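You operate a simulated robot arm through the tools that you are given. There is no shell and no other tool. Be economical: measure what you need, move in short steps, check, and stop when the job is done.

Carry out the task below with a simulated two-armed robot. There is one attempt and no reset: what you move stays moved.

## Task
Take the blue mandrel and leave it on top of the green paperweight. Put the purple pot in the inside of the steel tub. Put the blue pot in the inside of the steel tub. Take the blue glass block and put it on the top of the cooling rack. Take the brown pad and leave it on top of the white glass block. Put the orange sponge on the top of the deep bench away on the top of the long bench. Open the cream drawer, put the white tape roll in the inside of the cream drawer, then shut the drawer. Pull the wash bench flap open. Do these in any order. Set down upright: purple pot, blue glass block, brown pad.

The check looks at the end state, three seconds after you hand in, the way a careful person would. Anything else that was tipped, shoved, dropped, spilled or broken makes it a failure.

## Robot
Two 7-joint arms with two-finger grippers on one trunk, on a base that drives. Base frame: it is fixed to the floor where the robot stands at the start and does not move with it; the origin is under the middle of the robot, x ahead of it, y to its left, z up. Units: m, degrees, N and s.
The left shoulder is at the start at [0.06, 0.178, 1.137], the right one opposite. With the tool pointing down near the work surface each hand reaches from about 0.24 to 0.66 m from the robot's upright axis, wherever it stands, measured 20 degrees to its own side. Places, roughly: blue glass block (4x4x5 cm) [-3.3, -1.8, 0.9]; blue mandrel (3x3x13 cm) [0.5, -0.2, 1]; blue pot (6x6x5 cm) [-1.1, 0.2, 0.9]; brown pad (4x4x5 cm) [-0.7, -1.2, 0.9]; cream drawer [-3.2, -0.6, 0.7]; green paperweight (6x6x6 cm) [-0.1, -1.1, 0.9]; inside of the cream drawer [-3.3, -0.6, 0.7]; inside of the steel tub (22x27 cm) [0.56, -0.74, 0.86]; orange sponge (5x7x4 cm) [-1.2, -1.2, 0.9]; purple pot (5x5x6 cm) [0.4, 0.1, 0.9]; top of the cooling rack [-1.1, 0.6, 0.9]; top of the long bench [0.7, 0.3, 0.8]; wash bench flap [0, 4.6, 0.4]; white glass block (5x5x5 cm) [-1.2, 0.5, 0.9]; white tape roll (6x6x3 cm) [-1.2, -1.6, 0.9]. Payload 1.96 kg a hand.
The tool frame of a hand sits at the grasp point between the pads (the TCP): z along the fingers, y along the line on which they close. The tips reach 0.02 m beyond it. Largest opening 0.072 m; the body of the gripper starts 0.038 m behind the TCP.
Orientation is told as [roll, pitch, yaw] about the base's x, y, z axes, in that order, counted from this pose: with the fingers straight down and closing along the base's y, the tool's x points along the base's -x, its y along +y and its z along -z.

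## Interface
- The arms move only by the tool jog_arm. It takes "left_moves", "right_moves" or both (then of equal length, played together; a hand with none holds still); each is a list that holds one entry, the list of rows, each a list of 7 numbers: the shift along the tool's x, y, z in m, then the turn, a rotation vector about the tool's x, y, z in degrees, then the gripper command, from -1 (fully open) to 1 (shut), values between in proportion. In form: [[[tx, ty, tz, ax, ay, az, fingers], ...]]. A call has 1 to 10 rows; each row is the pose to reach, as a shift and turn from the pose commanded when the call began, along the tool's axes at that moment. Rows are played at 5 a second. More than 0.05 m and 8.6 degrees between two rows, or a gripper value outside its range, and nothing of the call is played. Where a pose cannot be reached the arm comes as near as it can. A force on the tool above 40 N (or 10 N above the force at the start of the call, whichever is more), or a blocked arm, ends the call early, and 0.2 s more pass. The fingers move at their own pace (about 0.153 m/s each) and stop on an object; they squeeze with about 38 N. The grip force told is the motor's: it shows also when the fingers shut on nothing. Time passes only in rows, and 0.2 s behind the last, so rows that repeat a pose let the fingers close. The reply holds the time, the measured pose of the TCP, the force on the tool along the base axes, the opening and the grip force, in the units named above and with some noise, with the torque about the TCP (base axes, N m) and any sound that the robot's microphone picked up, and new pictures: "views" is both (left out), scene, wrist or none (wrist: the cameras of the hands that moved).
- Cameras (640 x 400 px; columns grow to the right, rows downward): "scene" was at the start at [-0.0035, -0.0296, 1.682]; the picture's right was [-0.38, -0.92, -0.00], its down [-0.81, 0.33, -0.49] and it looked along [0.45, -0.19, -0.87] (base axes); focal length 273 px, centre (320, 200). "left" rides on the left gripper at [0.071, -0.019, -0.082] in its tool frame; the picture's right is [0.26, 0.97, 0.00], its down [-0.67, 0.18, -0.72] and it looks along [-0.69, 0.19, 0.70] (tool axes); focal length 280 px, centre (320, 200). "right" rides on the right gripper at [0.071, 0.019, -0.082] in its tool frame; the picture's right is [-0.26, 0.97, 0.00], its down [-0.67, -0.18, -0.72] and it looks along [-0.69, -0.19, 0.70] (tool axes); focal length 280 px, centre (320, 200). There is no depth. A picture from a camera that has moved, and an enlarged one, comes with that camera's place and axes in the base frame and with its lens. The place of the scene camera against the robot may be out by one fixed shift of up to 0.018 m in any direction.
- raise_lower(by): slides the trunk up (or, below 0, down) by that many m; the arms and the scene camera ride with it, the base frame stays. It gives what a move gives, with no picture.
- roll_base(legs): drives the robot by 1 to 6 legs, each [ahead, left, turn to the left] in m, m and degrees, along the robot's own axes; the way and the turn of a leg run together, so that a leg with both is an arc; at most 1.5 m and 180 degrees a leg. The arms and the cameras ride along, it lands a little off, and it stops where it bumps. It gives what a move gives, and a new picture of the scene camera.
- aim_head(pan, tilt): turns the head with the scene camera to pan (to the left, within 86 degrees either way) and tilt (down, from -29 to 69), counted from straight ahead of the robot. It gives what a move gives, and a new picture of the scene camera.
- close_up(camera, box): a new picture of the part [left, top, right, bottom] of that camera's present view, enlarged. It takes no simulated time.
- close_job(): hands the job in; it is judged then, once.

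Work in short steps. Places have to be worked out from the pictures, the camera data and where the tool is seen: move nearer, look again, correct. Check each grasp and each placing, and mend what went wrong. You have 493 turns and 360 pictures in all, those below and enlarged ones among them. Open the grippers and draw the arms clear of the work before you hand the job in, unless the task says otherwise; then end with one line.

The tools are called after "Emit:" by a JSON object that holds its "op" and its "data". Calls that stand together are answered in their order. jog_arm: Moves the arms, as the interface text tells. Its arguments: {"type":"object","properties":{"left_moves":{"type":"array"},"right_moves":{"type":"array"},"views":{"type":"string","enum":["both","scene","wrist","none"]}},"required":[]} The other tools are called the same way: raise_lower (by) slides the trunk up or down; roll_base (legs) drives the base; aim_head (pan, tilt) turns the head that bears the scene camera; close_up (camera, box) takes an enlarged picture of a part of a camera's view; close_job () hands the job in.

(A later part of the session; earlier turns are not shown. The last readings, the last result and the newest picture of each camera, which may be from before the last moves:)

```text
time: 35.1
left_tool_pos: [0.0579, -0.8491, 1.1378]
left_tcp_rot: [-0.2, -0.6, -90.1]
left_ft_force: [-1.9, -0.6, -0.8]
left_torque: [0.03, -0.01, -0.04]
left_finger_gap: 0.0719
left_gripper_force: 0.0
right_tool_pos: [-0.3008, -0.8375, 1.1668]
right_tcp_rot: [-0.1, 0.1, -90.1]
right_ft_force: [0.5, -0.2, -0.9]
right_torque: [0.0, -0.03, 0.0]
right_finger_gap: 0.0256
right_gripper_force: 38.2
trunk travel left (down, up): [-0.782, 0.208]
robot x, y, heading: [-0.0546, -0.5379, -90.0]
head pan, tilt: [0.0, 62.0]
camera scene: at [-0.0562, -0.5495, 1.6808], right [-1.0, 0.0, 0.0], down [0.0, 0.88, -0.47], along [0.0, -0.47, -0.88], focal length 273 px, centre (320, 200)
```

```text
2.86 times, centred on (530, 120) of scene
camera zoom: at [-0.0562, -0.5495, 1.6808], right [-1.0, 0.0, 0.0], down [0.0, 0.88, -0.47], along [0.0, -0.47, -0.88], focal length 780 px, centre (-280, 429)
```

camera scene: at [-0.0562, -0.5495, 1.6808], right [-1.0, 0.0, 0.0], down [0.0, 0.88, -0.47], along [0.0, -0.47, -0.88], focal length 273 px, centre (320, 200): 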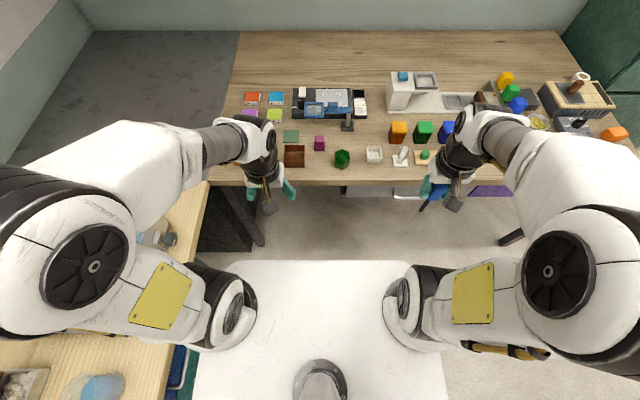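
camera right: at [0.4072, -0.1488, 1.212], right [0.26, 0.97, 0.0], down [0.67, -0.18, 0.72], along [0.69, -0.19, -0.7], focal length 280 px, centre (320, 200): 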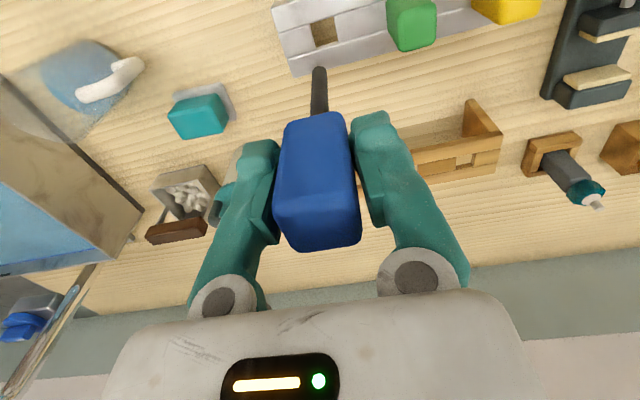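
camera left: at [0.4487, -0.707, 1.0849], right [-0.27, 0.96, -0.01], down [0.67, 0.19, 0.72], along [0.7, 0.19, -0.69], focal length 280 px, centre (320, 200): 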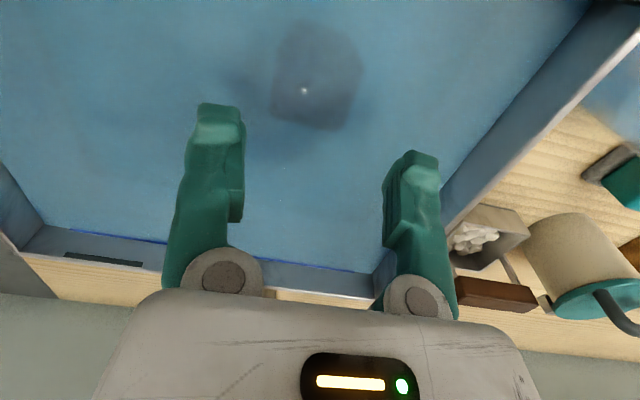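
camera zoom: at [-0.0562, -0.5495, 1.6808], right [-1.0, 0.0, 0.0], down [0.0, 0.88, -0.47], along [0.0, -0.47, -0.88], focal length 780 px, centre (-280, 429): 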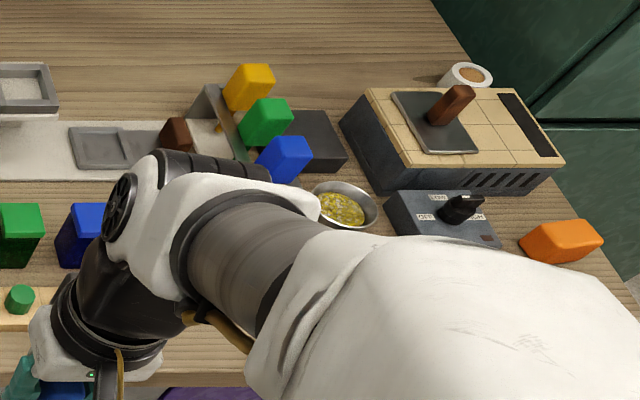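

The paperweight is a hexagonal prism with a flat top at about (−0.13, −1.13). I tip the right tool to horizontal (pointing ahead) while moving it forward so the mandrel can be laid flat.

Emit:
{"op": "jog_arm", "data": {"right_moves": [[[-0.016, 0.015, 0, 0, -8.4, 0, 1], [-0.032, 0.03, 0, 0, -16.8, 0, 1], [-0.048, 0.045, 0, 0, -25.2, 0, 1], [-0.064, 0.06, 0, 0, -33.6, 0, 1], [-0.08, 0.075, 0.0, 0, -42, 0, 1], [-0.096, 0.09, 0.01, 0, -50.4, 0, 1], [-0.112, 0.105, 0.02, 0, -58.8, 0, 1], [-0.128, 0.12, 0.03, 0, -67.2, 0, 1], [-0.144, 0.135, 0.04, 0, -75.6, 0, 1], [-0.16, 0.15, 0.05, 0, -84, 0, 1]]], "views": "both"}}

```text
time: 37.3
left_tool_pos: [0.0577, -0.8483, 1.1376]
left_tcp_rot: [-0.4, -0.6, -90.2]
left_ft_force: [0.9, 0.2, -0.2]
left_torque: [0.02, 0.0, -0.02]
left_finger_gap: 0.072
left_gripper_force: 0.1
right_tool_pos: [-0.1503, -0.9979, 1.1167]
right_tcp_rot: [-0.4, -83.9, -89.8]
right_ft_force: [-0.3, 0.1, -0.6]
right_torque: [0.02, 0.03, 0.01]
right_finger_gap: 0.0254
right_gripper_force: 37.9
right hand out of reach, approached as far as the arm can: row 2, 3, 4, 5, 6, 7, 8, 9
trunk travel left (down, up): [-0.782, 0.208]
robot x, y, heading: [-0.0508, -0.5398, -90.3]
head pan, tilt: [0.0, 62.0]
camera scene: at [-0.0552, -0.5498, 1.6808], right [-1.0, 0.0, 0.0], down [0.0, 0.88, -0.47], along [0.0, -0.47, -0.88], focal length 273 px, centre (320, 200)
camera right: at [-0.1314, -0.9102, 1.055], right [0.97, -0.03, 0.26], down [-0.18, 0.64, 0.75], along [-0.19, -0.77, 0.61], focal length 280 px, centre (320, 200)
```

scene: 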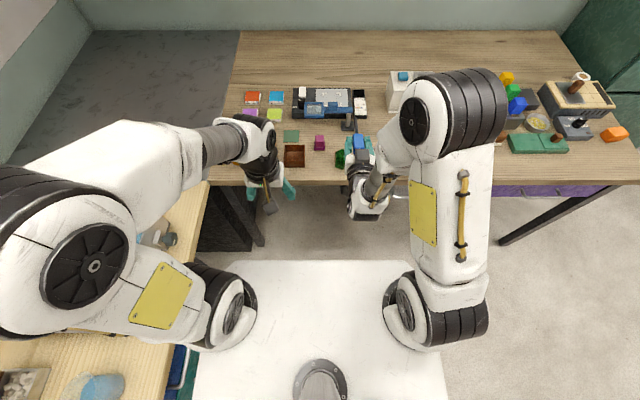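
right: 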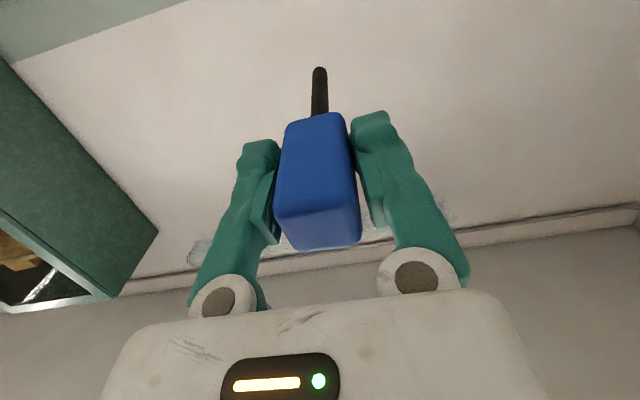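

The tool is almost horizontal. I take a look through the left wrist camera to fix the paperweight's place better.

Emit:
{"op": "close_up", "data": {"camera": "left", "box": [0, 0, 640, 400]}}

```text
1.00 times, centred on (320, 200) of left (not enlarged: the box is as wide or as high as the picture)
camera zoom: at [0.0416, -0.7764, 1.2185], right [0.97, 0.26, -0.01], down [0.19, -0.67, 0.72], along [0.18, -0.7, -0.69], focal length 280 px, centre (320, 200)
```

zoom: 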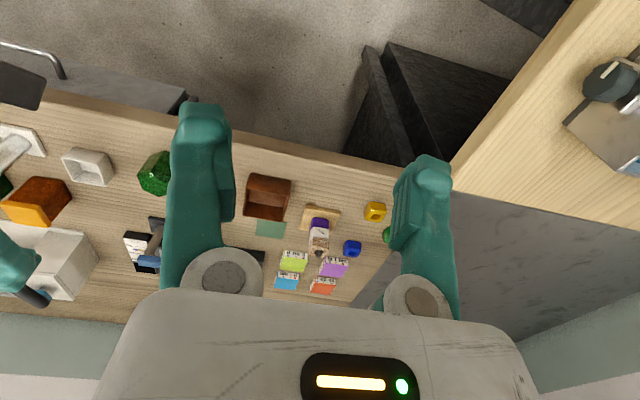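

Emit:
{"op": "close_up", "data": {"camera": "left", "box": [60, 120, 220, 220]}}

```text
4.00 times, centred on (140, 170) of left
camera zoom: at [0.0416, -0.7764, 1.2185], right [0.97, 0.26, -0.01], down [0.19, -0.67, 0.72], along [0.18, -0.7, -0.69], focal length 1122 px, centre (1040, 320)
```

zoom: 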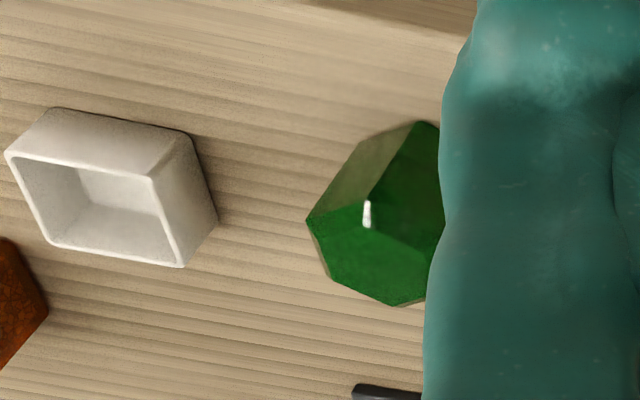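

Paperweight top centre is around (−0.121, −1.118, ~0.92). I finish levelling the tool and bring the handle close above it, then compare in the scene picture.

Emit:
{"op": "jog_arm", "data": {"right_moves": [[[0.0, 0.008, 0.03, 0, -2, 0, 1], [0.03, 0.016, 0.06, 0, -4, 0, 1], [0.06, 0.022, 0.09, 0, -6, 0, 1], [0.088, 0.029, 0.117, 0, -6, 0, 1], [0.088, 0.029, 0.117, 0, -6, 0, 1]]], "views": "scene"}}

Emit:
{"op": "close_up", "data": {"camera": "scene", "box": [290, 110, 410, 190]}}

Emit:
{"op": "close_up", "data": {"camera": "left", "box": [0, 0, 320, 200]}}

```text
time: 38.5
left_tool_pos: [0.0585, -0.8471, 1.1387]
left_tcp_rot: [-0.3, -0.6, -90.2]
left_ft_force: [1.1, 0.7, -0.4]
left_torque: [0.02, -0.02, 0.02]
left_finger_gap: 0.072
left_gripper_force: 0.1
right_tool_pos: [-0.1241, -1.1043, 1.0212]
right_tcp_rot: [-164.0, -90.0, 73.9]
right_ft_force: [-0.2, -0.4, 0.4]
right_torque: [0.0, 0.01, 0.01]
right_finger_gap: 0.0258
right_gripper_force: 38.1
trunk travel left (down, up): [-0.782, 0.208]
robot x, y, heading: [-0.0487, -0.5408, -90.3]
head pan, tilt: [0.0, 62.0]
camera scene: at [-0.0562, -0.5477, 1.6807], right [-1.0, 0.0, 0.0], down [0.0, 0.88, -0.47], along [0.0, -0.47, -0.88], focal length 273 px, centre (320, 200)
```

scene: 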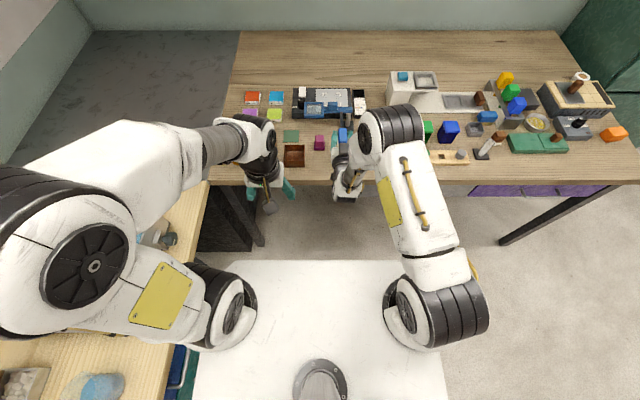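

```text
5.00 times, centred on (350, 150) of scene
camera zoom: at [-0.0562, -0.5477, 1.6807], right [-1.0, 0.0, 0.0], down [0.0, 0.88, -0.47], along [0.0, -0.47, -0.88], focal length 1365 px, centre (170, 450)
```

zoom: 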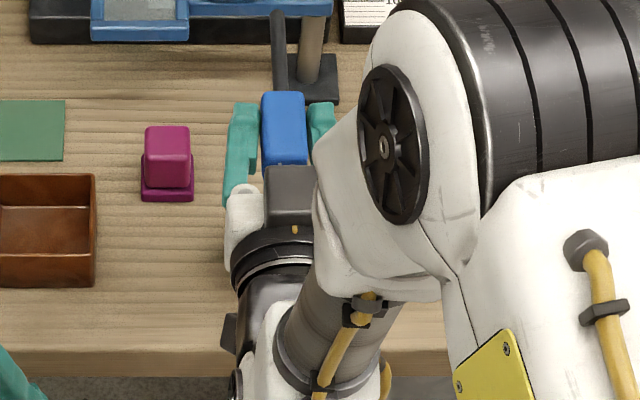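

```text
2.00 times, centred on (160, 100) of left
camera zoom: at [0.0409, -0.7749, 1.2188], right [0.97, 0.26, -0.01], down [0.19, -0.67, 0.72], along [0.18, -0.7, -0.69], focal length 561 px, centre (640, 400)
```

zoom: 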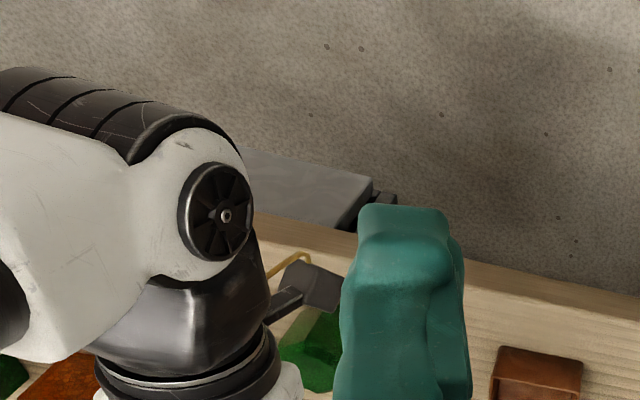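

Handle, per the scene view, lies over the paperweight (≈ −0.124, −1.121). I lower to z≈0.95 and look from the scene camera.

Emit:
{"op": "jog_arm", "data": {"right_moves": [[[0.03, 0, 0, 0, 0, 0, 1], [0.06, 0, 0, 0, 0, 0, 1], [0.07, 0, 0, 0, 0, 0, 1]]], "views": "none"}}

Emit:
{"op": "close_up", "data": {"camera": "scene", "box": [290, 110, 410, 190]}}

Emit:
{"op": "close_up", "data": {"camera": "left", "box": [0, 0, 320, 200]}}

```text
time: 39.3
left_tool_pos: [0.0578, -0.8473, 1.1389]
left_tcp_rot: [-0.4, -0.6, -90.1]
left_ft_force: [-1.0, -0.1, 0.0]
left_torque: [0.02, -0.01, 0.0]
left_finger_gap: 0.0722
left_gripper_force: 0.2
right_tool_pos: [-0.1222, -1.1042, 0.9486]
right_tcp_rot: [-14.2, -90.0, -76.0]
right_ft_force: [0.1, -0.1, 0.1]
right_torque: [0.0, 0.0, 0.0]
right_finger_gap: 0.0254
right_gripper_force: 37.7
trunk travel left (down, up): [-0.782, 0.208]
robot x, y, heading: [-0.0507, -0.5389, -90.2]
head pan, tilt: [0.0, 62.0]
```

```text
5.00 times, centred on (350, 150) of scene
camera zoom: at [-0.056, -0.5486, 1.6808], right [-1.0, 0.0, 0.0], down [0.0, 0.88, -0.47], along [0.0, -0.47, -0.88], focal length 1365 px, centre (170, 450)
```

zoom: 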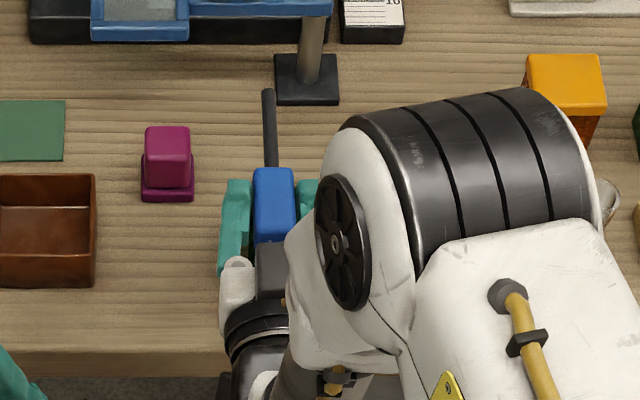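

```text
2.00 times, centred on (160, 100) of left
camera zoom: at [0.041, -0.7755, 1.2187], right [0.97, 0.26, -0.01], down [0.19, -0.67, 0.72], along [0.18, -0.7, -0.69], focal length 561 px, centre (640, 400)
```

zoom: 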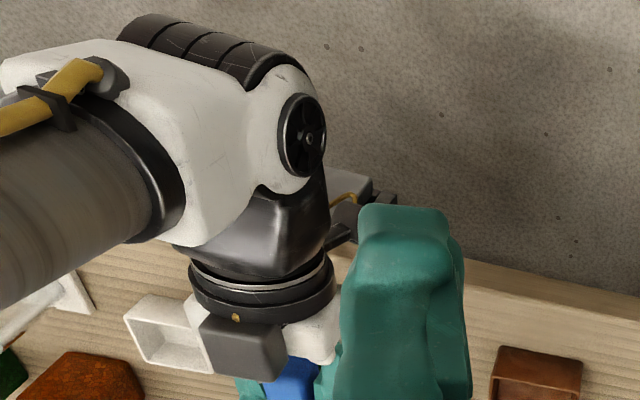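

The handle sits a bit short of centre; I shift 1 cm ahead and 5 mm to the right, then lower slowly to contact.

Emit:
{"op": "jog_arm", "data": {"right_moves": [[[0, -0.005, 0.01, 0, 0, 0, 1], [0.008, -0.005, 0.01, 0, 0, 0, 1], [0.014, -0.005, 0.01, 0, 0, 0, 1], [0.018, -0.005, 0.01, 0, 0, 0, 1], [0.022, -0.005, 0.01, 0, 0, 0, 1], [0.026, -0.005, 0.01, 0, 0, 0, 1]]], "views": "none"}}

Emit:
{"op": "close_up", "data": {"camera": "scene", "box": [290, 110, 410, 190]}}

Emit:
{"op": "close_up", "data": {"camera": "left", "box": [0, 0, 320, 200]}}

```text
time: 40.7
left_tool_pos: [0.0569, -0.8476, 1.1381]
left_tcp_rot: [-0.3, -0.6, -90.2]
left_ft_force: [0.9, -0.3, 0.4]
left_torque: [0.01, 0.01, 0.01]
left_finger_gap: 0.072
left_gripper_force: 0.0
right_tool_pos: [-0.1272, -1.1147, 0.9207]
right_tcp_rot: [-20.2, -90.1, -69.8]
right_ft_force: [0.9, -0.2, -0.9]
right_torque: [0.02, 0.02, 0.0]
right_finger_gap: 0.0255
right_gripper_force: 37.2
trunk travel left (down, up): [-0.782, 0.208]
robot x, y, heading: [-0.0516, -0.5403, -90.1]
head pan, tilt: [0.0, 62.0]
```

```text
5.00 times, centred on (350, 150) of scene
camera zoom: at [-0.0561, -0.5486, 1.6807], right [-1.0, 0.0, 0.0], down [0.0, 0.88, -0.47], along [0.0, -0.47, -0.88], focal length 1365 px, centre (170, 450)
```

zoom: 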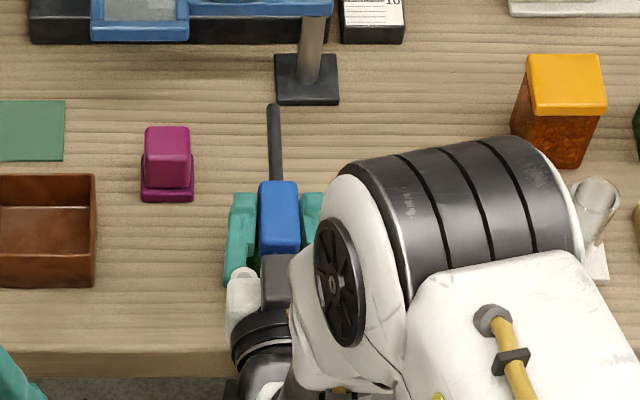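

```text
2.00 times, centred on (160, 100) of left
camera zoom: at [0.041, -0.7755, 1.2187], right [0.97, 0.26, -0.01], down [0.19, -0.67, 0.72], along [0.18, -0.7, -0.69], focal length 561 px, centre (640, 400)
```

zoom: 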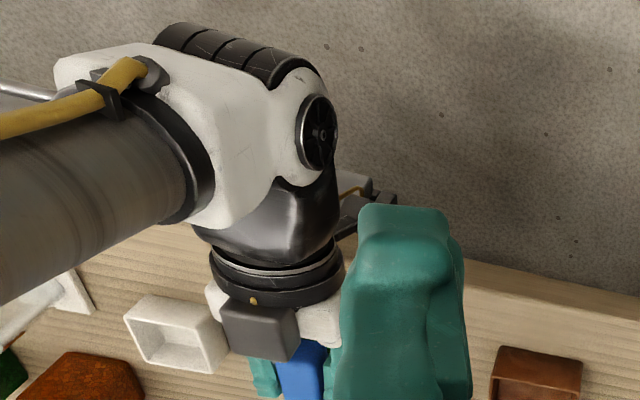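

No contact yet at 0.92, so the top is a bit lower; that puts the paperweight centre near y −1.137. I shift 8 mm further ahead and keep lowering gently.

Emit:
{"op": "jog_arm", "data": {"right_moves": [[[0, -0.002, 0.008, 0, 0, 0, 1], [0.004, -0.002, 0.008, 0, 0, 0, 1], [0.007, -0.002, 0.008, 0, 0, 0, 1], [0.01, -0.002, 0.008, 0, 0, 0, 1], [0.013, -0.002, 0.008, 0, 0, 0, 1], [0.016, -0.002, 0.008, 0, 0, 0, 1]]], "views": "none"}}

```text
time: 41.7
left_tool_pos: [0.0573, -0.8455, 1.1396]
left_tcp_rot: [-0.5, -0.6, -90.2]
left_ft_force: [-0.4, -0.4, 0.0]
left_torque: [0.01, -0.04, 0.01]
left_finger_gap: 0.0721
left_gripper_force: 0.2
right_tool_pos: [-0.1304, -1.1245, 0.9198]
right_tcp_rot: [176.1, -88.7, 93.7]
right_ft_force: [0.5, 5.1, 16.7]
right_torque: [0.31, 0.0, 0.04]
right_finger_gap: 0.0255
right_gripper_force: 38.3
trunk travel left (down, up): [-0.782, 0.208]
robot x, y, heading: [-0.0538, -0.5379, -90.2]
head pan, tilt: [0.0, 62.0]
stopped in row 5 (right hand): the force on the tool passed its limit at 42 N (the readings are from after the stop); the commanded pose is now the measured one
```

Contact force acts on the handle just behind the TCP, matching the paperweight's near edge. I ease off, check the view before releasing.

Emit:
{"op": "jog_arm", "data": {"right_moves": [[[-0.001, 0, 0, 0, -0.6, 0, 1], [-0.001, 0, 0, 0, -0.6, 0, 1]]], "views": "none"}}

Emit:
{"op": "close_up", "data": {"camera": "scene", "box": [300, 130, 390, 190]}}

Emit:
{"op": "close_up", "data": {"camera": "left", "box": [60, 60, 300, 210]}}

```text
time: 42.3
left_tool_pos: [0.0587, -0.8466, 1.1385]
left_tcp_rot: [-0.4, -0.6, -90.2]
left_ft_force: [0.6, -0.7, -0.8]
left_torque: [0.01, -0.06, -0.03]
left_finger_gap: 0.0722
left_gripper_force: 0.1
right_tool_pos: [-0.1287, -1.124, 0.9193]
right_tcp_rot: [178.7, -88.5, 91.0]
right_ft_force: [1.2, 0.0, 14.9]
right_torque: [0.18, -0.01, -0.01]
right_finger_gap: 0.0254
right_gripper_force: 38.1
trunk travel left (down, up): [-0.782, 0.208]
robot x, y, heading: [-0.0531, -0.5359, -90.2]
head pan, tilt: [0.0, 62.0]
```

```text
6.67 times, centred on (345, 160) of scene
camera zoom: at [-0.0556, -0.5465, 1.6808], right [-1.0, 0.0, 0.0], down [0.0, 0.88, -0.47], along [0.0, -0.47, -0.88], focal length 1820 px, centre (153, 467)
```

zoom: 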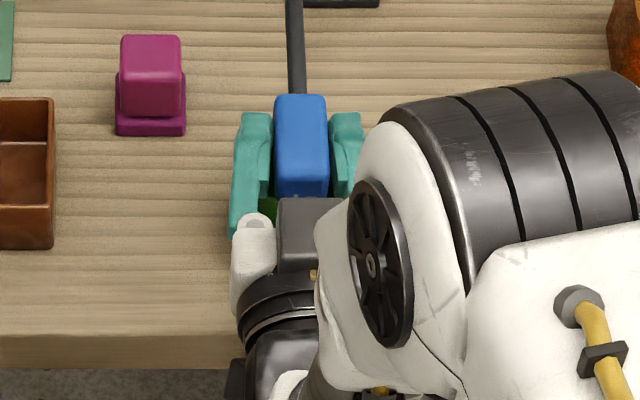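

```text
2.67 times, centred on (180, 135) of left
camera zoom: at [0.0413, -0.7741, 1.219], right [0.97, 0.26, -0.01], down [0.19, -0.67, 0.72], along [0.18, -0.7, -0.69], focal length 748 px, centre (693, 373)
```

zoom: 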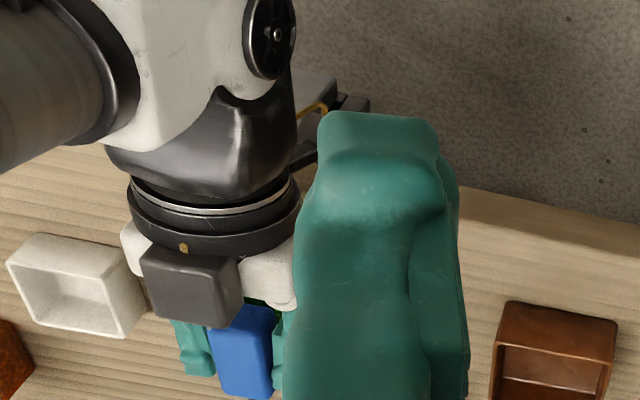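

Handle is well over the hexagon, centred sideways. I release and back straight out.

Emit:
{"op": "jog_arm", "data": {"right_moves": [[[0, 0, 0, 0, 0, 0, 0.4], [0, 0, 0, 0, 0, 0, -0.1], [0, 0, 0, 0, 0, 0, -0.4], [0, 0, 0, 0, 0, 0, -0.4]]], "views": "none"}}

Emit:
{"op": "close_up", "data": {"camera": "scene", "box": [300, 130, 390, 190]}}

```text
time: 43.3
left_tool_pos: [0.0579, -0.8464, 1.1389]
left_tcp_rot: [-0.4, -0.7, -90.3]
left_ft_force: [-0.4, -0.5, -0.1]
left_torque: [0.0, -0.01, -0.04]
left_finger_gap: 0.0722
left_gripper_force: 0.2
right_tool_pos: [-0.1287, -1.1229, 0.9203]
right_tcp_rot: [-179.8, -88.5, 89.6]
right_ft_force: [1.3, -1.0, 16.2]
right_torque: [-0.21, 0.47, 0.05]
right_finger_gap: 0.0492
right_gripper_force: 0.1
trunk travel left (down, up): [-0.782, 0.208]
robot x, y, heading: [-0.0501, -0.5407, -90.1]
head pan, tilt: [0.0, 62.0]
```

```text
6.67 times, centred on (345, 160) of scene
camera zoom: at [-0.0551, -0.5462, 1.6808], right [-1.0, 0.0, 0.0], down [0.0, 0.88, -0.47], along [0.0, -0.47, -0.88], focal length 1820 px, centre (153, 467)
```

zoom: 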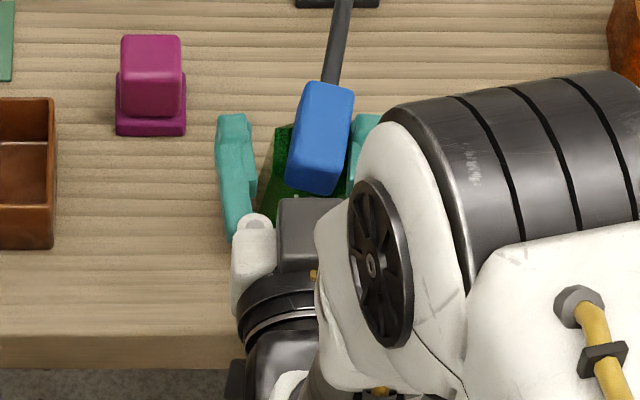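

The mandrel turned slightly in yaw on release and one finger still presses on the paperweight. I lift a few mm, open fully and watch.

Emit:
{"op": "jog_arm", "data": {"right_moves": [[[-0.002, 0, 0, 0, 0, 0, -0.5], [-0.003, 0, 0, 0, 0, 0, -0.9], [-0.004, 0, 0, 0, 0, 0, -1]]], "views": "none"}}

Emit:
{"op": "close_up", "data": {"camera": "scene", "box": [300, 130, 390, 190]}}

Emit:
{"op": "close_up", "data": {"camera": "left", "box": [80, 110, 200, 220]}}

```text
time: 44.1
left_tool_pos: [0.0584, -0.8463, 1.1389]
left_tcp_rot: [-0.3, -0.6, -90.2]
left_ft_force: [-0.6, -0.7, 0.4]
left_torque: [0.0, -0.01, -0.02]
left_finger_gap: 0.0717
left_gripper_force: 0.0
right_tool_pos: [-0.1285, -1.1234, 0.9225]
right_tcp_rot: [178.5, -88.8, 91.2]
right_ft_force: [-0.1, -0.1, 0.2]
right_torque: [-0.01, -0.01, -0.02]
right_finger_gap: 0.0719
right_gripper_force: 0.0
trunk travel left (down, up): [-0.782, 0.208]
robot x, y, heading: [-0.051, -0.5409, -90.2]
head pan, tilt: [0.0, 62.0]
```

```text
6.67 times, centred on (345, 160) of scene
camera zoom: at [-0.056, -0.548, 1.6807], right [-1.0, 0.0, 0.0], down [0.0, 0.88, -0.47], along [0.0, -0.47, -0.88], focal length 1820 px, centre (153, 467)
```

zoom: 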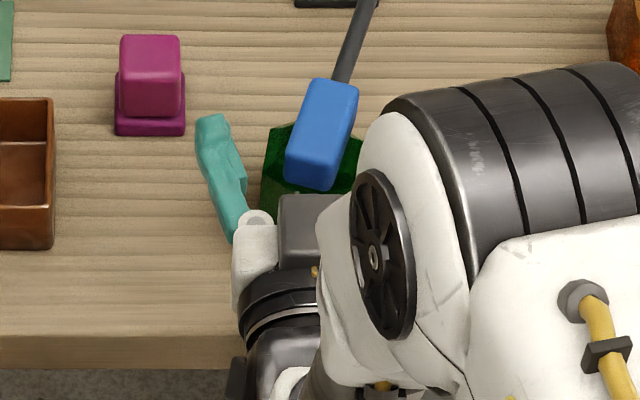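

```text
3.64 times, centred on (140, 165) of left
camera zoom: at [0.041, -0.7751, 1.2187], right [0.97, 0.26, -0.01], down [0.19, -0.67, 0.72], along [0.18, -0.7, -0.69], focal length 1020 px, centre (974, 327)
```

zoom: 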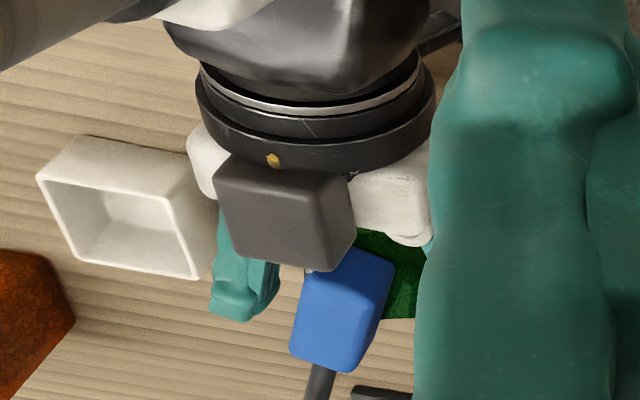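

Mandrel rests on the paperweight, hand unloaded. I back out straight along the tool axis.

Emit:
{"op": "jog_arm", "data": {"right_moves": [[[0, 0, -0.03, 0, 0, 0, -1], [0, 0, -0.06, 0, 0, 0, -1], [-0.02, 0, -0.1, 0, 0, 0, -1], [-0.06, -0.02, -0.11, 0, 0, 0, -1], [-0.1, -0.04, -0.11, 0, 0, 0, -1]]], "views": "none"}}

Emit:
{"op": "close_up", "data": {"camera": "scene", "box": [290, 110, 410, 190]}}

Emit:
{"op": "close_up", "data": {"camera": "left", "box": [60, 100, 220, 220]}}

```text
time: 45.3
left_tool_pos: [0.0555, -0.8467, 1.1387]
left_tcp_rot: [-0.4, -0.7, -90.3]
left_ft_force: [-0.8, -0.3, 0.4]
left_torque: [0.0, -0.01, 0.02]
left_finger_gap: 0.0723
left_gripper_force: 0.1
right_tool_pos: [-0.1706, -1.0118, 1.0176]
right_tcp_rot: [177.6, -88.7, 92.2]
right_ft_force: [-0.2, -0.1, -0.5]
right_torque: [0.03, 0.01, 0.01]
right_finger_gap: 0.072
right_gripper_force: 0.0
trunk travel left (down, up): [-0.782, 0.208]
robot x, y, heading: [-0.0507, -0.5425, -90.2]
head pan, tilt: [0.0, 62.0]
```

```text
5.00 times, centred on (350, 150) of scene
camera zoom: at [-0.0567, -0.5477, 1.6807], right [-1.0, 0.0, 0.0], down [0.0, 0.88, -0.47], along [0.0, -0.47, -0.88], focal length 1365 px, centre (170, 450)
```

zoom: 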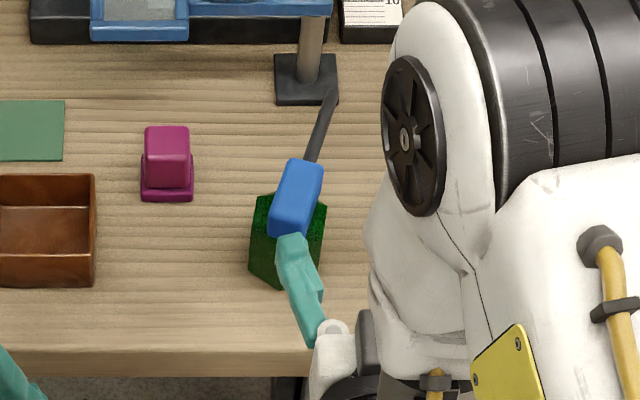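

```text
3.33 times, centred on (140, 160) of left
camera zoom: at [0.0405, -0.775, 1.2188], right [0.97, 0.26, -0.01], down [0.19, -0.67, 0.72], along [0.18, -0.7, -0.69], focal length 935 px, centre (920, 333)
```

zoom: 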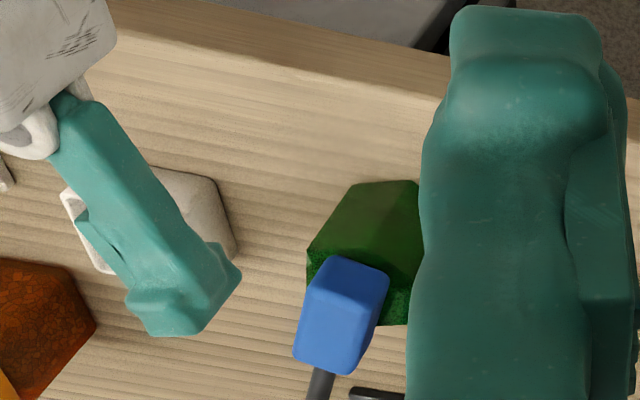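

The mandrel lies horizontally, centred on the paperweight. I fold the right tool back to pointing down while retreating.

Emit:
{"op": "jog_arm", "data": {"right_moves": [[[-0.015, -0.01, -0.016, 0, 8.5, 0, -1], [-0.03, -0.02, -0.032, 0, 17, 0, -1], [-0.045, -0.03, -0.048, 0, 25.5, 0, -1], [-0.06, -0.04, -0.064, 0, 34, 0, -1], [-0.075, -0.05, -0.08, 0, 42.5, 0, -1], [-0.09, -0.06, -0.096, 0, 51, 0, -1], [-0.105, -0.07, -0.112, 0, 59.5, 0, -1], [-0.12, -0.08, -0.128, 0, 68, 0, -1], [-0.135, -0.09, -0.144, 0, 76.5, 0, -1], [-0.15, -0.1, -0.16, 0, 85, 0, -1]]], "views": "none"}}

Emit:
{"op": "jog_arm", "data": {"right_moves": [[[0, 0, 0, 0, 3.7, 0, -1], [0, 0, 0, 0, 3.7, 0, -1]]], "views": "scene"}}

```text
time: 47.5
left_tool_pos: [0.0588, -0.8486, 1.1377]
left_tcp_rot: [-0.3, -0.6, -90.2]
left_ft_force: [0.7, 0.2, -0.4]
left_torque: [-0.02, -0.01, -0.03]
left_finger_gap: 0.072
left_gripper_force: 0.1
right_tool_pos: [-0.2694, -0.8487, 1.1667]
right_tcp_rot: [0.1, -6.4, -90.3]
right_ft_force: [-0.9, 0.0, 0.1]
right_torque: [0.02, 0.0, -0.01]
right_finger_gap: 0.0722
right_gripper_force: 0.0
right hand out of reach, approached as far as the arm can: row 3, 4, 5, 6, 7, 8
trunk travel left (down, up): [-0.782, 0.208]
robot x, y, heading: [-0.0509, -0.5381, -90.1]
head pan, tilt: [0.0, 62.0]
```

```text
time: 48.1
left_tool_pos: [0.0578, -0.8473, 1.1378]
left_tcp_rot: [-0.3, -0.5, -90.2]
left_ft_force: [1.1, 0.6, -0.1]
left_torque: [0.01, -0.01, 0.01]
left_finger_gap: 0.0719
left_gripper_force: 0.1
right_tool_pos: [-0.2691, -0.8505, 1.1659]
right_tcp_rot: [0.0, -2.7, -90.3]
right_ft_force: [-0.1, -0.6, -0.4]
right_torque: [0.02, -0.01, 0.0]
right_finger_gap: 0.0722
right_gripper_force: 0.1
trunk travel left (down, up): [-0.782, 0.208]
robot x, y, heading: [-0.051, -0.5384, -90.2]
head pan, tilt: [0.0, 62.0]
camera scene: at [-0.0562, -0.5482, 1.6807], right [-1.0, 0.0, 0.0], down [0.0, 0.88, -0.47], along [0.0, -0.47, -0.88], focal length 273 px, centre (320, 200)
```

scene: 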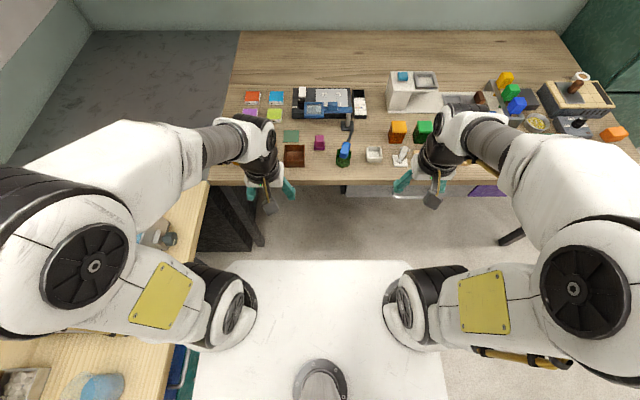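

Now to the pad and sponge: I drive right along the deep bench to x≈−0.95 and ahead a bit.

Emit:
{"op": "roll_base", "data": {"legs": [[0, -0.9, 0], [0.1, 0, 0]]}}

```text
time: 53.6
left_tool_pos: [-0.8488, -0.9397, 1.1374]
left_tcp_rot: [-0.3, -0.6, -91.0]
left_ft_force: [-0.4, -0.5, 0.7]
left_torque: [0.02, -0.01, 0.0]
left_finger_gap: 0.072
left_gripper_force: 0.0
right_tool_pos: [-1.174, -0.9366, 1.1659]
right_tcp_rot: [0.2, -2.7, -90.8]
right_ft_force: [0.0, 0.3, 0.2]
right_torque: [-0.02, 0.0, 0.03]
right_finger_gap: 0.0721
right_gripper_force: 0.1
trunk travel left (down, up): [-0.782, 0.208]
robot x, y, heading: [-0.9526, -0.6298, -90.8]
head pan, tilt: [0.0, 62.0]
camera scene: at [-0.9579, -0.6391, 1.6807], right [-1.0, 0.02, 0.0], down [0.01, 0.88, -0.47], along [-0.01, -0.47, -0.88], focal length 273 px, centre (320, 200)
```

scene: 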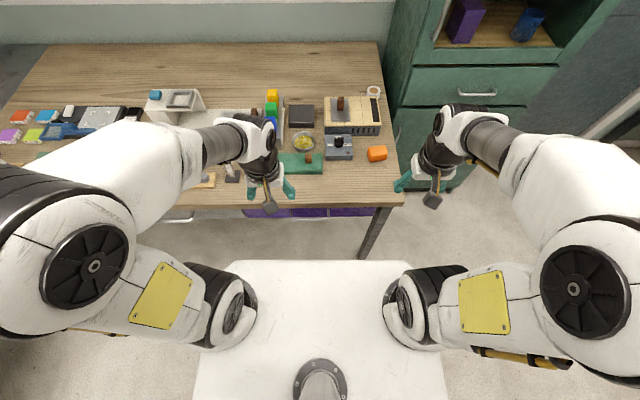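

Emit:
{"op": "close_up", "data": {"camera": "scene", "box": [230, 70, 410, 190]}}

Emit:
{"op": "close_up", "data": {"camera": "left", "box": [0, 0, 640, 400]}}

Emit:
{"op": "close_up", "data": {"camera": "right", "box": [0, 0, 640, 400]}}

```text
3.33 times, centred on (320, 130) of scene
camera zoom: at [-0.9579, -0.6391, 1.6807], right [-1.0, 0.02, 0.0], down [0.01, 0.88, -0.47], along [-0.01, -0.47, -0.88], focal length 910 px, centre (320, 433)
```

zoom: 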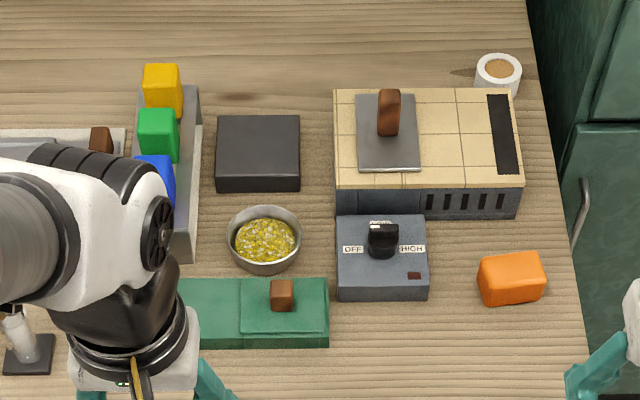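

```text
1.00 times, centred on (320, 200) of left (not enlarged: the box is as wide or as high as the picture)
camera zoom: at [-0.8636, -0.8673, 1.2188], right [0.97, 0.25, -0.01], down [0.18, -0.67, 0.72], along [0.17, -0.7, -0.69], focal length 280 px, centre (320, 200)
```

zoom: 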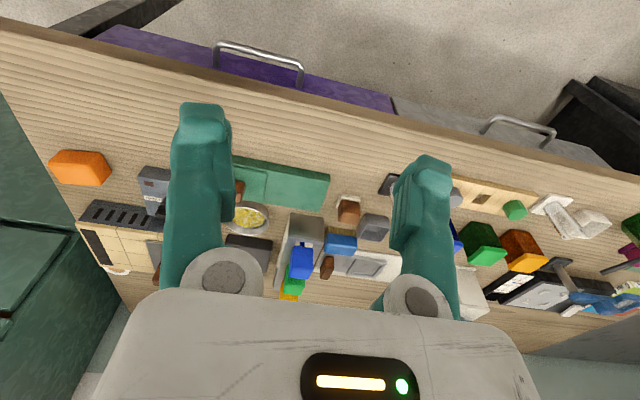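

```text
1.00 times, centred on (320, 200) of right (not enlarged: the box is as wide or as high as the picture)
camera zoom: at [-1.154, -0.8625, 1.2443], right [0.96, -0.28, 0.01], down [-0.19, -0.64, 0.75], along [-0.2, -0.72, -0.67], focal length 280 px, centre (320, 200)
```

zoom: 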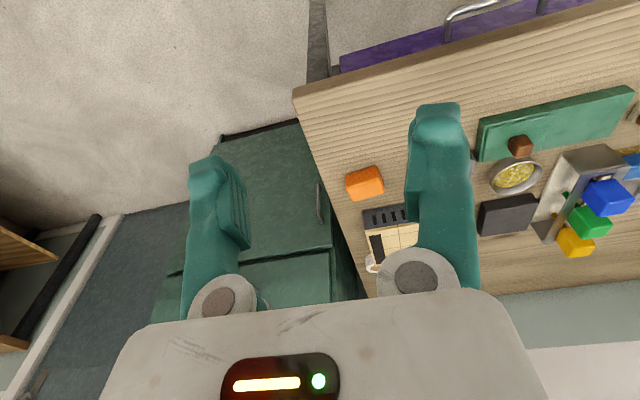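

Emit:
{"op": "close_up", "data": {"camera": "left", "box": [270, 170, 430, 290]}}

Emit:
{"op": "close_up", "data": {"camera": "right", "box": [300, 130, 420, 300]}}

```text
3.33 times, centred on (350, 230) of left
camera zoom: at [-0.8636, -0.8673, 1.2188], right [0.97, 0.25, -0.01], down [0.18, -0.67, 0.72], along [0.17, -0.7, -0.69], focal length 935 px, centre (220, 100)
```

zoom: 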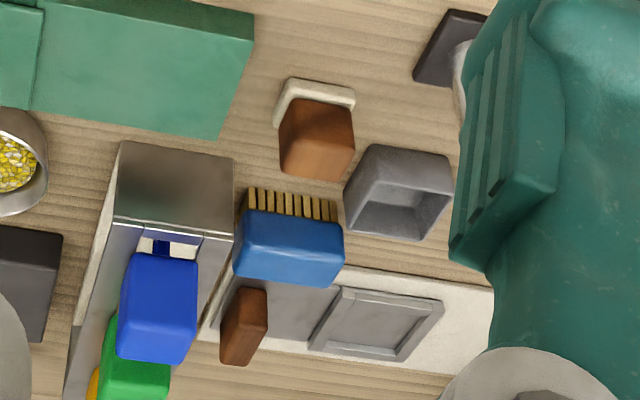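

```text
2.35 times, centred on (360, 215) of right
camera zoom: at [-1.154, -0.8625, 1.2443], right [0.96, -0.28, 0.01], down [-0.19, -0.64, 0.75], along [-0.2, -0.72, -0.67], focal length 660 px, centre (226, 165)
```

zoom: 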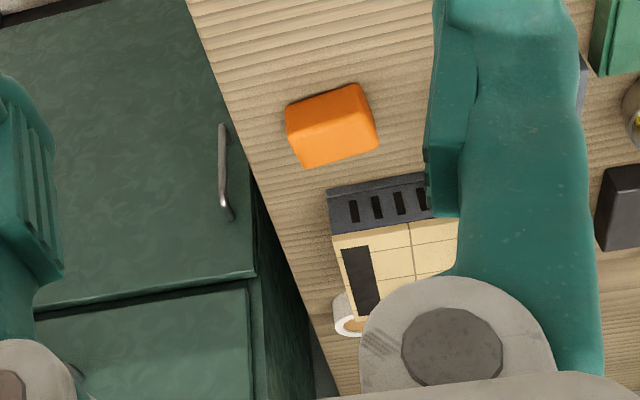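

Brown pad (white felt underside) ≈ (−0.722, −1.223); orange sponge ≈ (−1.173, −1.252). Both are best gripped front-to-back, so I drive a bit closer and yaw both grippers 90°.

Emit:
{"op": "roll_base", "data": {"legs": [[0.04, 0, 0.8]]}}

Emit:
{"op": "jog_arm", "data": {"left_moves": [[[0, 0, 0, 0, 0, -8.5, -1], [0, 0, 0, 0, 0, -17, -1], [-0.02, 0, 0, 0, 0, -25.5, -1], [-0.04, 0, 0, 0, 0, -34, -1], [-0.06, 0.01, 0, 0, 0, -42.5, -1], [-0.08, 0.02, 0, 0, 0, -51, -1], [-0.1, 0.03, 0, 0, 0, -59.5, -1], [-0.12, 0.04, 0, 0, 0, -68, -1], [-0.14, 0.05, 0.02, 0, 0, -76.5, -1], [-0.16, 0.06, 0.04, 0, 0, -85, -1]]], "right_moves": [[[0, 0, 0, 0, 2.7, 8.3, -1], [0, 0, 0, 0, 2.7, 16.8, -1], [-0.02, 0, 0, 0, 2.7, 25.3, -1], [-0.04, 0, 0, 0, 2.7, 33.8, -1], [-0.06, 0, 0, 0, 2.7, 42.3, -1], [-0.08, 0, 0, 0, 2.7, 50.8, -1], [-0.1, 0, 0, 0, 2.7, 59.3, -1], [-0.12, 0, 0, 0, 2.7, 67.8, -1], [-0.14, 0, 0.02, 0, 2.7, 76.3, -1], [-0.16, 0, 0.04, 0, 2.7, 84.8, -1]]], "views": "both"}}

```text
time: 54.5
left_tool_pos: [-0.8435, -0.9745, 1.1386]
left_tcp_rot: [-0.4, -0.9, -90.0]
left_ft_force: [1.0, 0.2, 0.2]
left_torque: [-0.04, 0.01, 0.0]
left_finger_gap: 0.0718
left_gripper_force: 0.1
right_tool_pos: [-1.1701, -0.975, 1.169]
right_tcp_rot: [0.0, -2.8, -90.0]
right_ft_force: [0.0, 1.0, 0.2]
right_torque: [-0.06, 0.01, 0.01]
right_finger_gap: 0.0719
right_gripper_force: 0.1
trunk travel left (down, up): [-0.782, 0.208]
robot x, y, heading: [-0.9505, -0.6685, -90.4]
head pan, tilt: [0.0, 62.0]
camera scene: at [-0.9579, -0.6731, 1.6808], right [-1.0, 0.0, 0.0], down [0.0, 0.88, -0.47], along [0.0, -0.47, -0.88], focal length 273 px, centre (320, 200)
```

scene: 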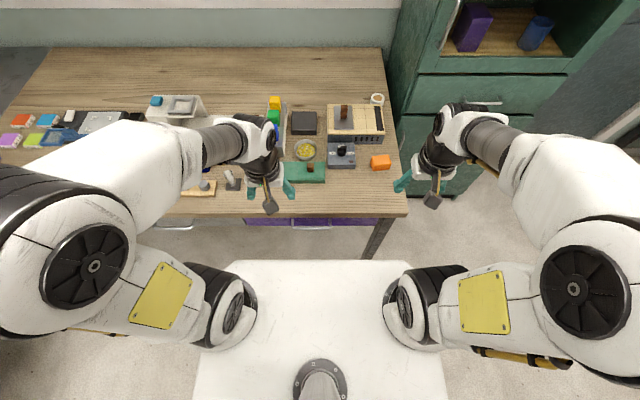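

```text
refused: row 1 steps farther than a row can; nothing moved
```

Emit:
{"op": "jog_arm", "data": {"left_moves": [[[0, 0, 0, 0, 0, -8.5, -1], [0, 0, 0, 0, 0, -17, -1], [-0.02, 0, 0, 0, 0, -25.5, -1], [-0.04, 0, 0, 0, 0, -34, -1], [-0.06, 0.01, 0, 0, 0, -42.5, -1], [-0.08, 0.02, 0, 0, 0, -51, -1], [-0.1, 0.03, 0, 0, 0, -59.5, -1], [-0.12, 0.04, 0, 0, 0, -68, -1], [-0.14, 0.05, 0.02, 0, 0, -76.5, -1], [-0.16, 0.06, 0.04, 0, 0, -85, -1]]], "right_moves": [[[0, 0, 0, 0, 2.7, 0, -1], [0, 0, 0, 0, 2.7, 8, -1], [-0.02, 0, 0, 0, 2.7, 16, -1], [-0.04, 0, 0, 0, 2.7, 24, -1], [-0.06, 0, 0, 0, 2.7, 32, -1], [-0.08, 0, 0, 0, 2.7, 40, -1], [-0.1, 0, 0, 0, 2.7, 48, -1], [-0.12, 0, 0, 0, 2.7, 56, -1], [-0.14, 0, 0.02, 0, 2.7, 64, -1], [-0.16, 0, 0.04, 0, 2.7, 72, -1]]], "views": "both"}}

```text
time: 56.7
left_tool_pos: [-0.783, -1.1412, 1.0995]
left_tcp_rot: [-0.3, 0.4, -4.9]
left_ft_force: [1.0, -0.3, 0.4]
left_torque: [0.04, -0.03, -0.03]
left_finger_gap: 0.0717
left_gripper_force: 0.1
right_tool_pos: [-1.1706, -1.1467, 1.1331]
right_tcp_rot: [0.9, 1.3, -162.2]
right_ft_force: [0.0, -2.3, -0.3]
right_torque: [0.02, -0.02, 0.02]
right_finger_gap: 0.0722
right_gripper_force: 0.0
right hand out of reach, approached as far as the arm can: row 6, 7, 8, 9
trunk travel left (down, up): [-0.782, 0.208]
robot x, y, heading: [-0.9572, -0.6695, -90.2]
head pan, tilt: [0.0, 62.0]
camera scene: at [-0.9568, -0.6847, 1.6807], right [-1.0, 0.0, 0.0], down [0.0, 0.88, -0.47], along [0.0, -0.47, -0.88], focal length 273 px, centre (320, 200)
camera right: at [-1.0993, -1.1429, 1.2165], right [0.05, -1.0, 0.01], down [-0.72, -0.03, 0.7], along [-0.7, -0.04, -0.72], focal length 280 px, centre (320, 200)
camera left: at [-0.8529, -1.1535, 1.1809], right [-0.18, 0.98, -0.01], down [0.69, 0.13, 0.71], along [0.7, 0.12, -0.7], focal length 280 px, centre (320, 200)
```

scene: 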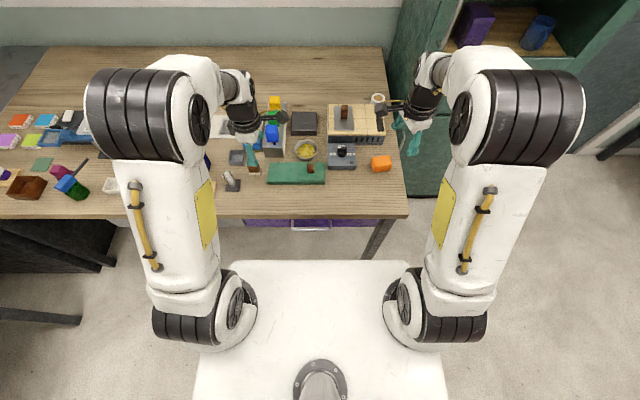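
right: 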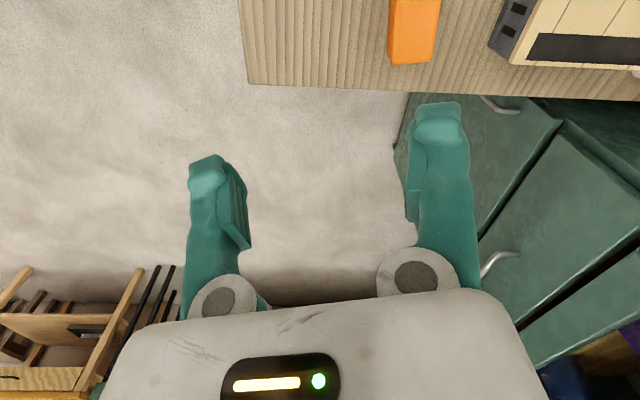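
left: 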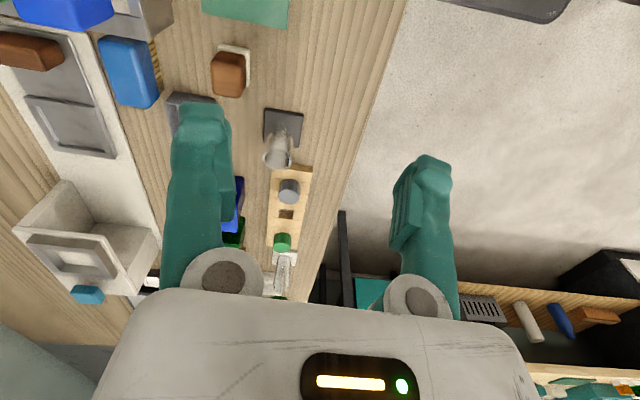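

Both targets confirmed: pad (−0.721, −1.227), sponge (−1.175, −1.252). I move both hands above them and finish the yaw.

Emit:
{"op": "jog_arm", "data": {"left_moves": [[[-0.015, -0.02, 0.02, 0, 0, -2, -1], [-0.03, -0.04, 0.04, 0, 0, -4.9, -1], [-0.045, -0.06, 0.06, 0, 0, -4.9, -1], [-0.069, -0.082, 0.08, 0, 0, -4.9, -1]]], "right_moves": [[[-0.01, 0.025, 0.03, 0, 0, 5, -1], [-0.018, 0.05, 0.06, 0, 0, 10, -1], [-0.026, 0.075, 0.09, 0, 0, 15, -1], [-0.036, 0.0986, 0.12, 0, 0, 18, -1]]], "views": "wrist"}}

```text
time: 57.7
left_tool_pos: [-0.7231, -1.2309, 1.0183]
left_tcp_rot: [-0.4, 0.4, -0.2]
left_ft_force: [0.3, -0.8, -0.8]
left_torque: [0.03, 0.02, -0.02]
left_finger_gap: 0.0718
left_gripper_force: 0.0
right_tool_pos: [-1.1698, -1.2517, 1.0145]
right_tcp_rot: [0.4, 1.5, 179.8]
right_ft_force: [0.3, 0.1, 0.0]
right_torque: [0.06, -0.02, 0.02]
right_finger_gap: 0.0722
right_gripper_force: 0.1
trunk travel left (down, up): [-0.782, 0.208]
robot x, y, heading: [-0.9532, -0.6746, -89.7]
head pan, tilt: [0.0, 62.0]
camera right: at [-1.1014, -1.2705, 1.0987], right [-0.27, -0.96, 0.0], down [-0.69, 0.19, 0.7], along [-0.67, 0.18, -0.72], focal length 280 px, centre (320, 200)
camera left: at [-0.7918, -1.2496, 1.1004], right [-0.26, 0.97, 0.0], down [0.68, 0.19, 0.71], along [0.69, 0.18, -0.71], focal length 280 px, centre (320, 200)
```

right: 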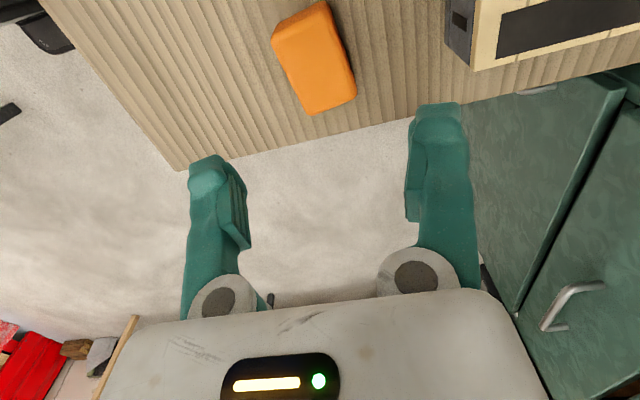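
left: 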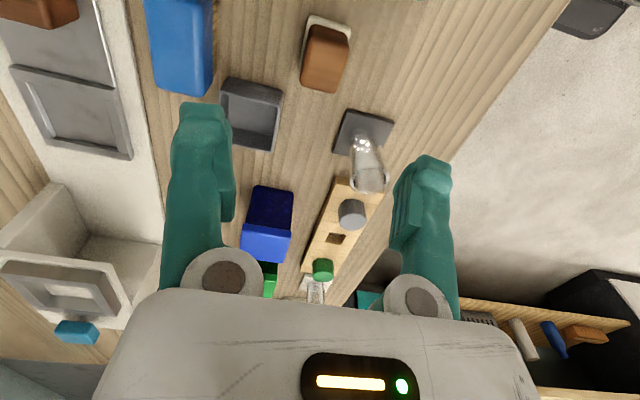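

Both hands are over their targets. I lower both to z≈0.88 and close.

Emit:
{"op": "jog_arm", "data": {"left_moves": [[[0.001, 0.001, 0.04, 0, 0, 0, -0.7], [0.001, 0.001, 0.08, 0, 0, 0, -0.7], [0.001, 0.001, 0.11, 0, 0, 0, -0.7], [0.001, 0.001, 0.138, 0, 0, 0, -0.7], [0.001, 0.001, 0.138, 0, 0, 0, 0], [0.001, 0.001, 0.138, 0, 0, 0, 1], [0.001, 0.001, 0.138, 0, 0, 0, 1]]], "right_moves": [[[0, -0.003, 0.04, 0, 1.5, 0, -1], [0, -0.003, 0.08, 0, 1.5, 0, -1], [0, -0.003, 0.11, 0, 1.5, 0, -1], [0, -0.003, 0.135, 0, 1.5, 0, -1], [0, -0.003, 0.135, 0, 1.5, 0, 0], [0, -0.003, 0.135, 0, 1.5, 0, 1], [0, -0.003, 0.135, 0, 1.5, 0, 1]]], "views": "wrist"}}

```text
time: 59.3
left_tool_pos: [-0.7239, -1.2273, 0.8832]
left_tcp_rot: [-0.5, 0.3, -0.2]
left_ft_force: [-0.1, -0.6, -1.0]
left_torque: [-0.02, 0.02, 0.02]
left_finger_gap: 0.0284
left_gripper_force: 38.5
right_tool_pos: [-1.1664, -1.247, 0.8811]
right_tcp_rot: [0.6, 3.0, 179.9]
right_ft_force: [-0.3, -0.7, 1.0]
right_torque: [0.02, 0.02, 0.0]
right_finger_gap: 0.0457
right_gripper_force: 37.4
trunk travel left (down, up): [-0.782, 0.208]
robot x, y, heading: [-0.9498, -0.6733, -90.1]
head pan, tilt: [0.0, 62.0]
camera right: at [-1.0998, -1.2654, 0.9661], right [-0.26, -0.96, 0.0], down [-0.71, 0.19, 0.68], along [-0.65, 0.18, -0.74], focal length 280 px, centre (320, 200)
camera left: at [-0.7941, -1.2453, 0.9642], right [-0.26, 0.97, -0.01], down [0.68, 0.19, 0.71], along [0.69, 0.18, -0.7], focal length 280 px, centre (320, 200)
```

right: 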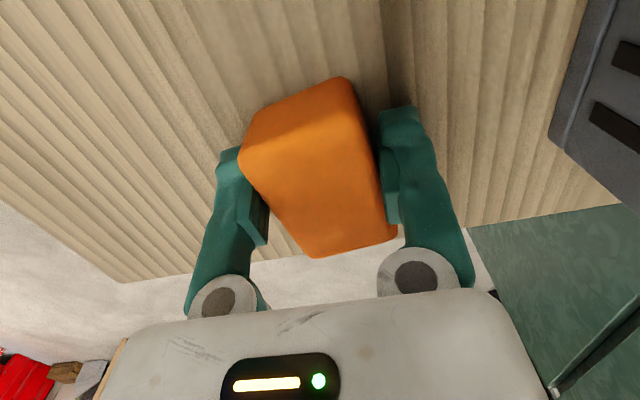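
left: 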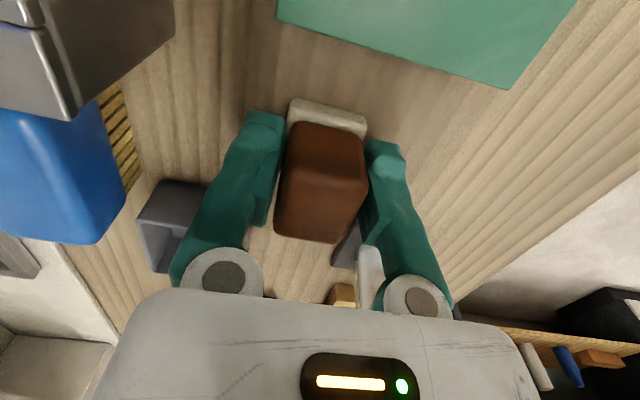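

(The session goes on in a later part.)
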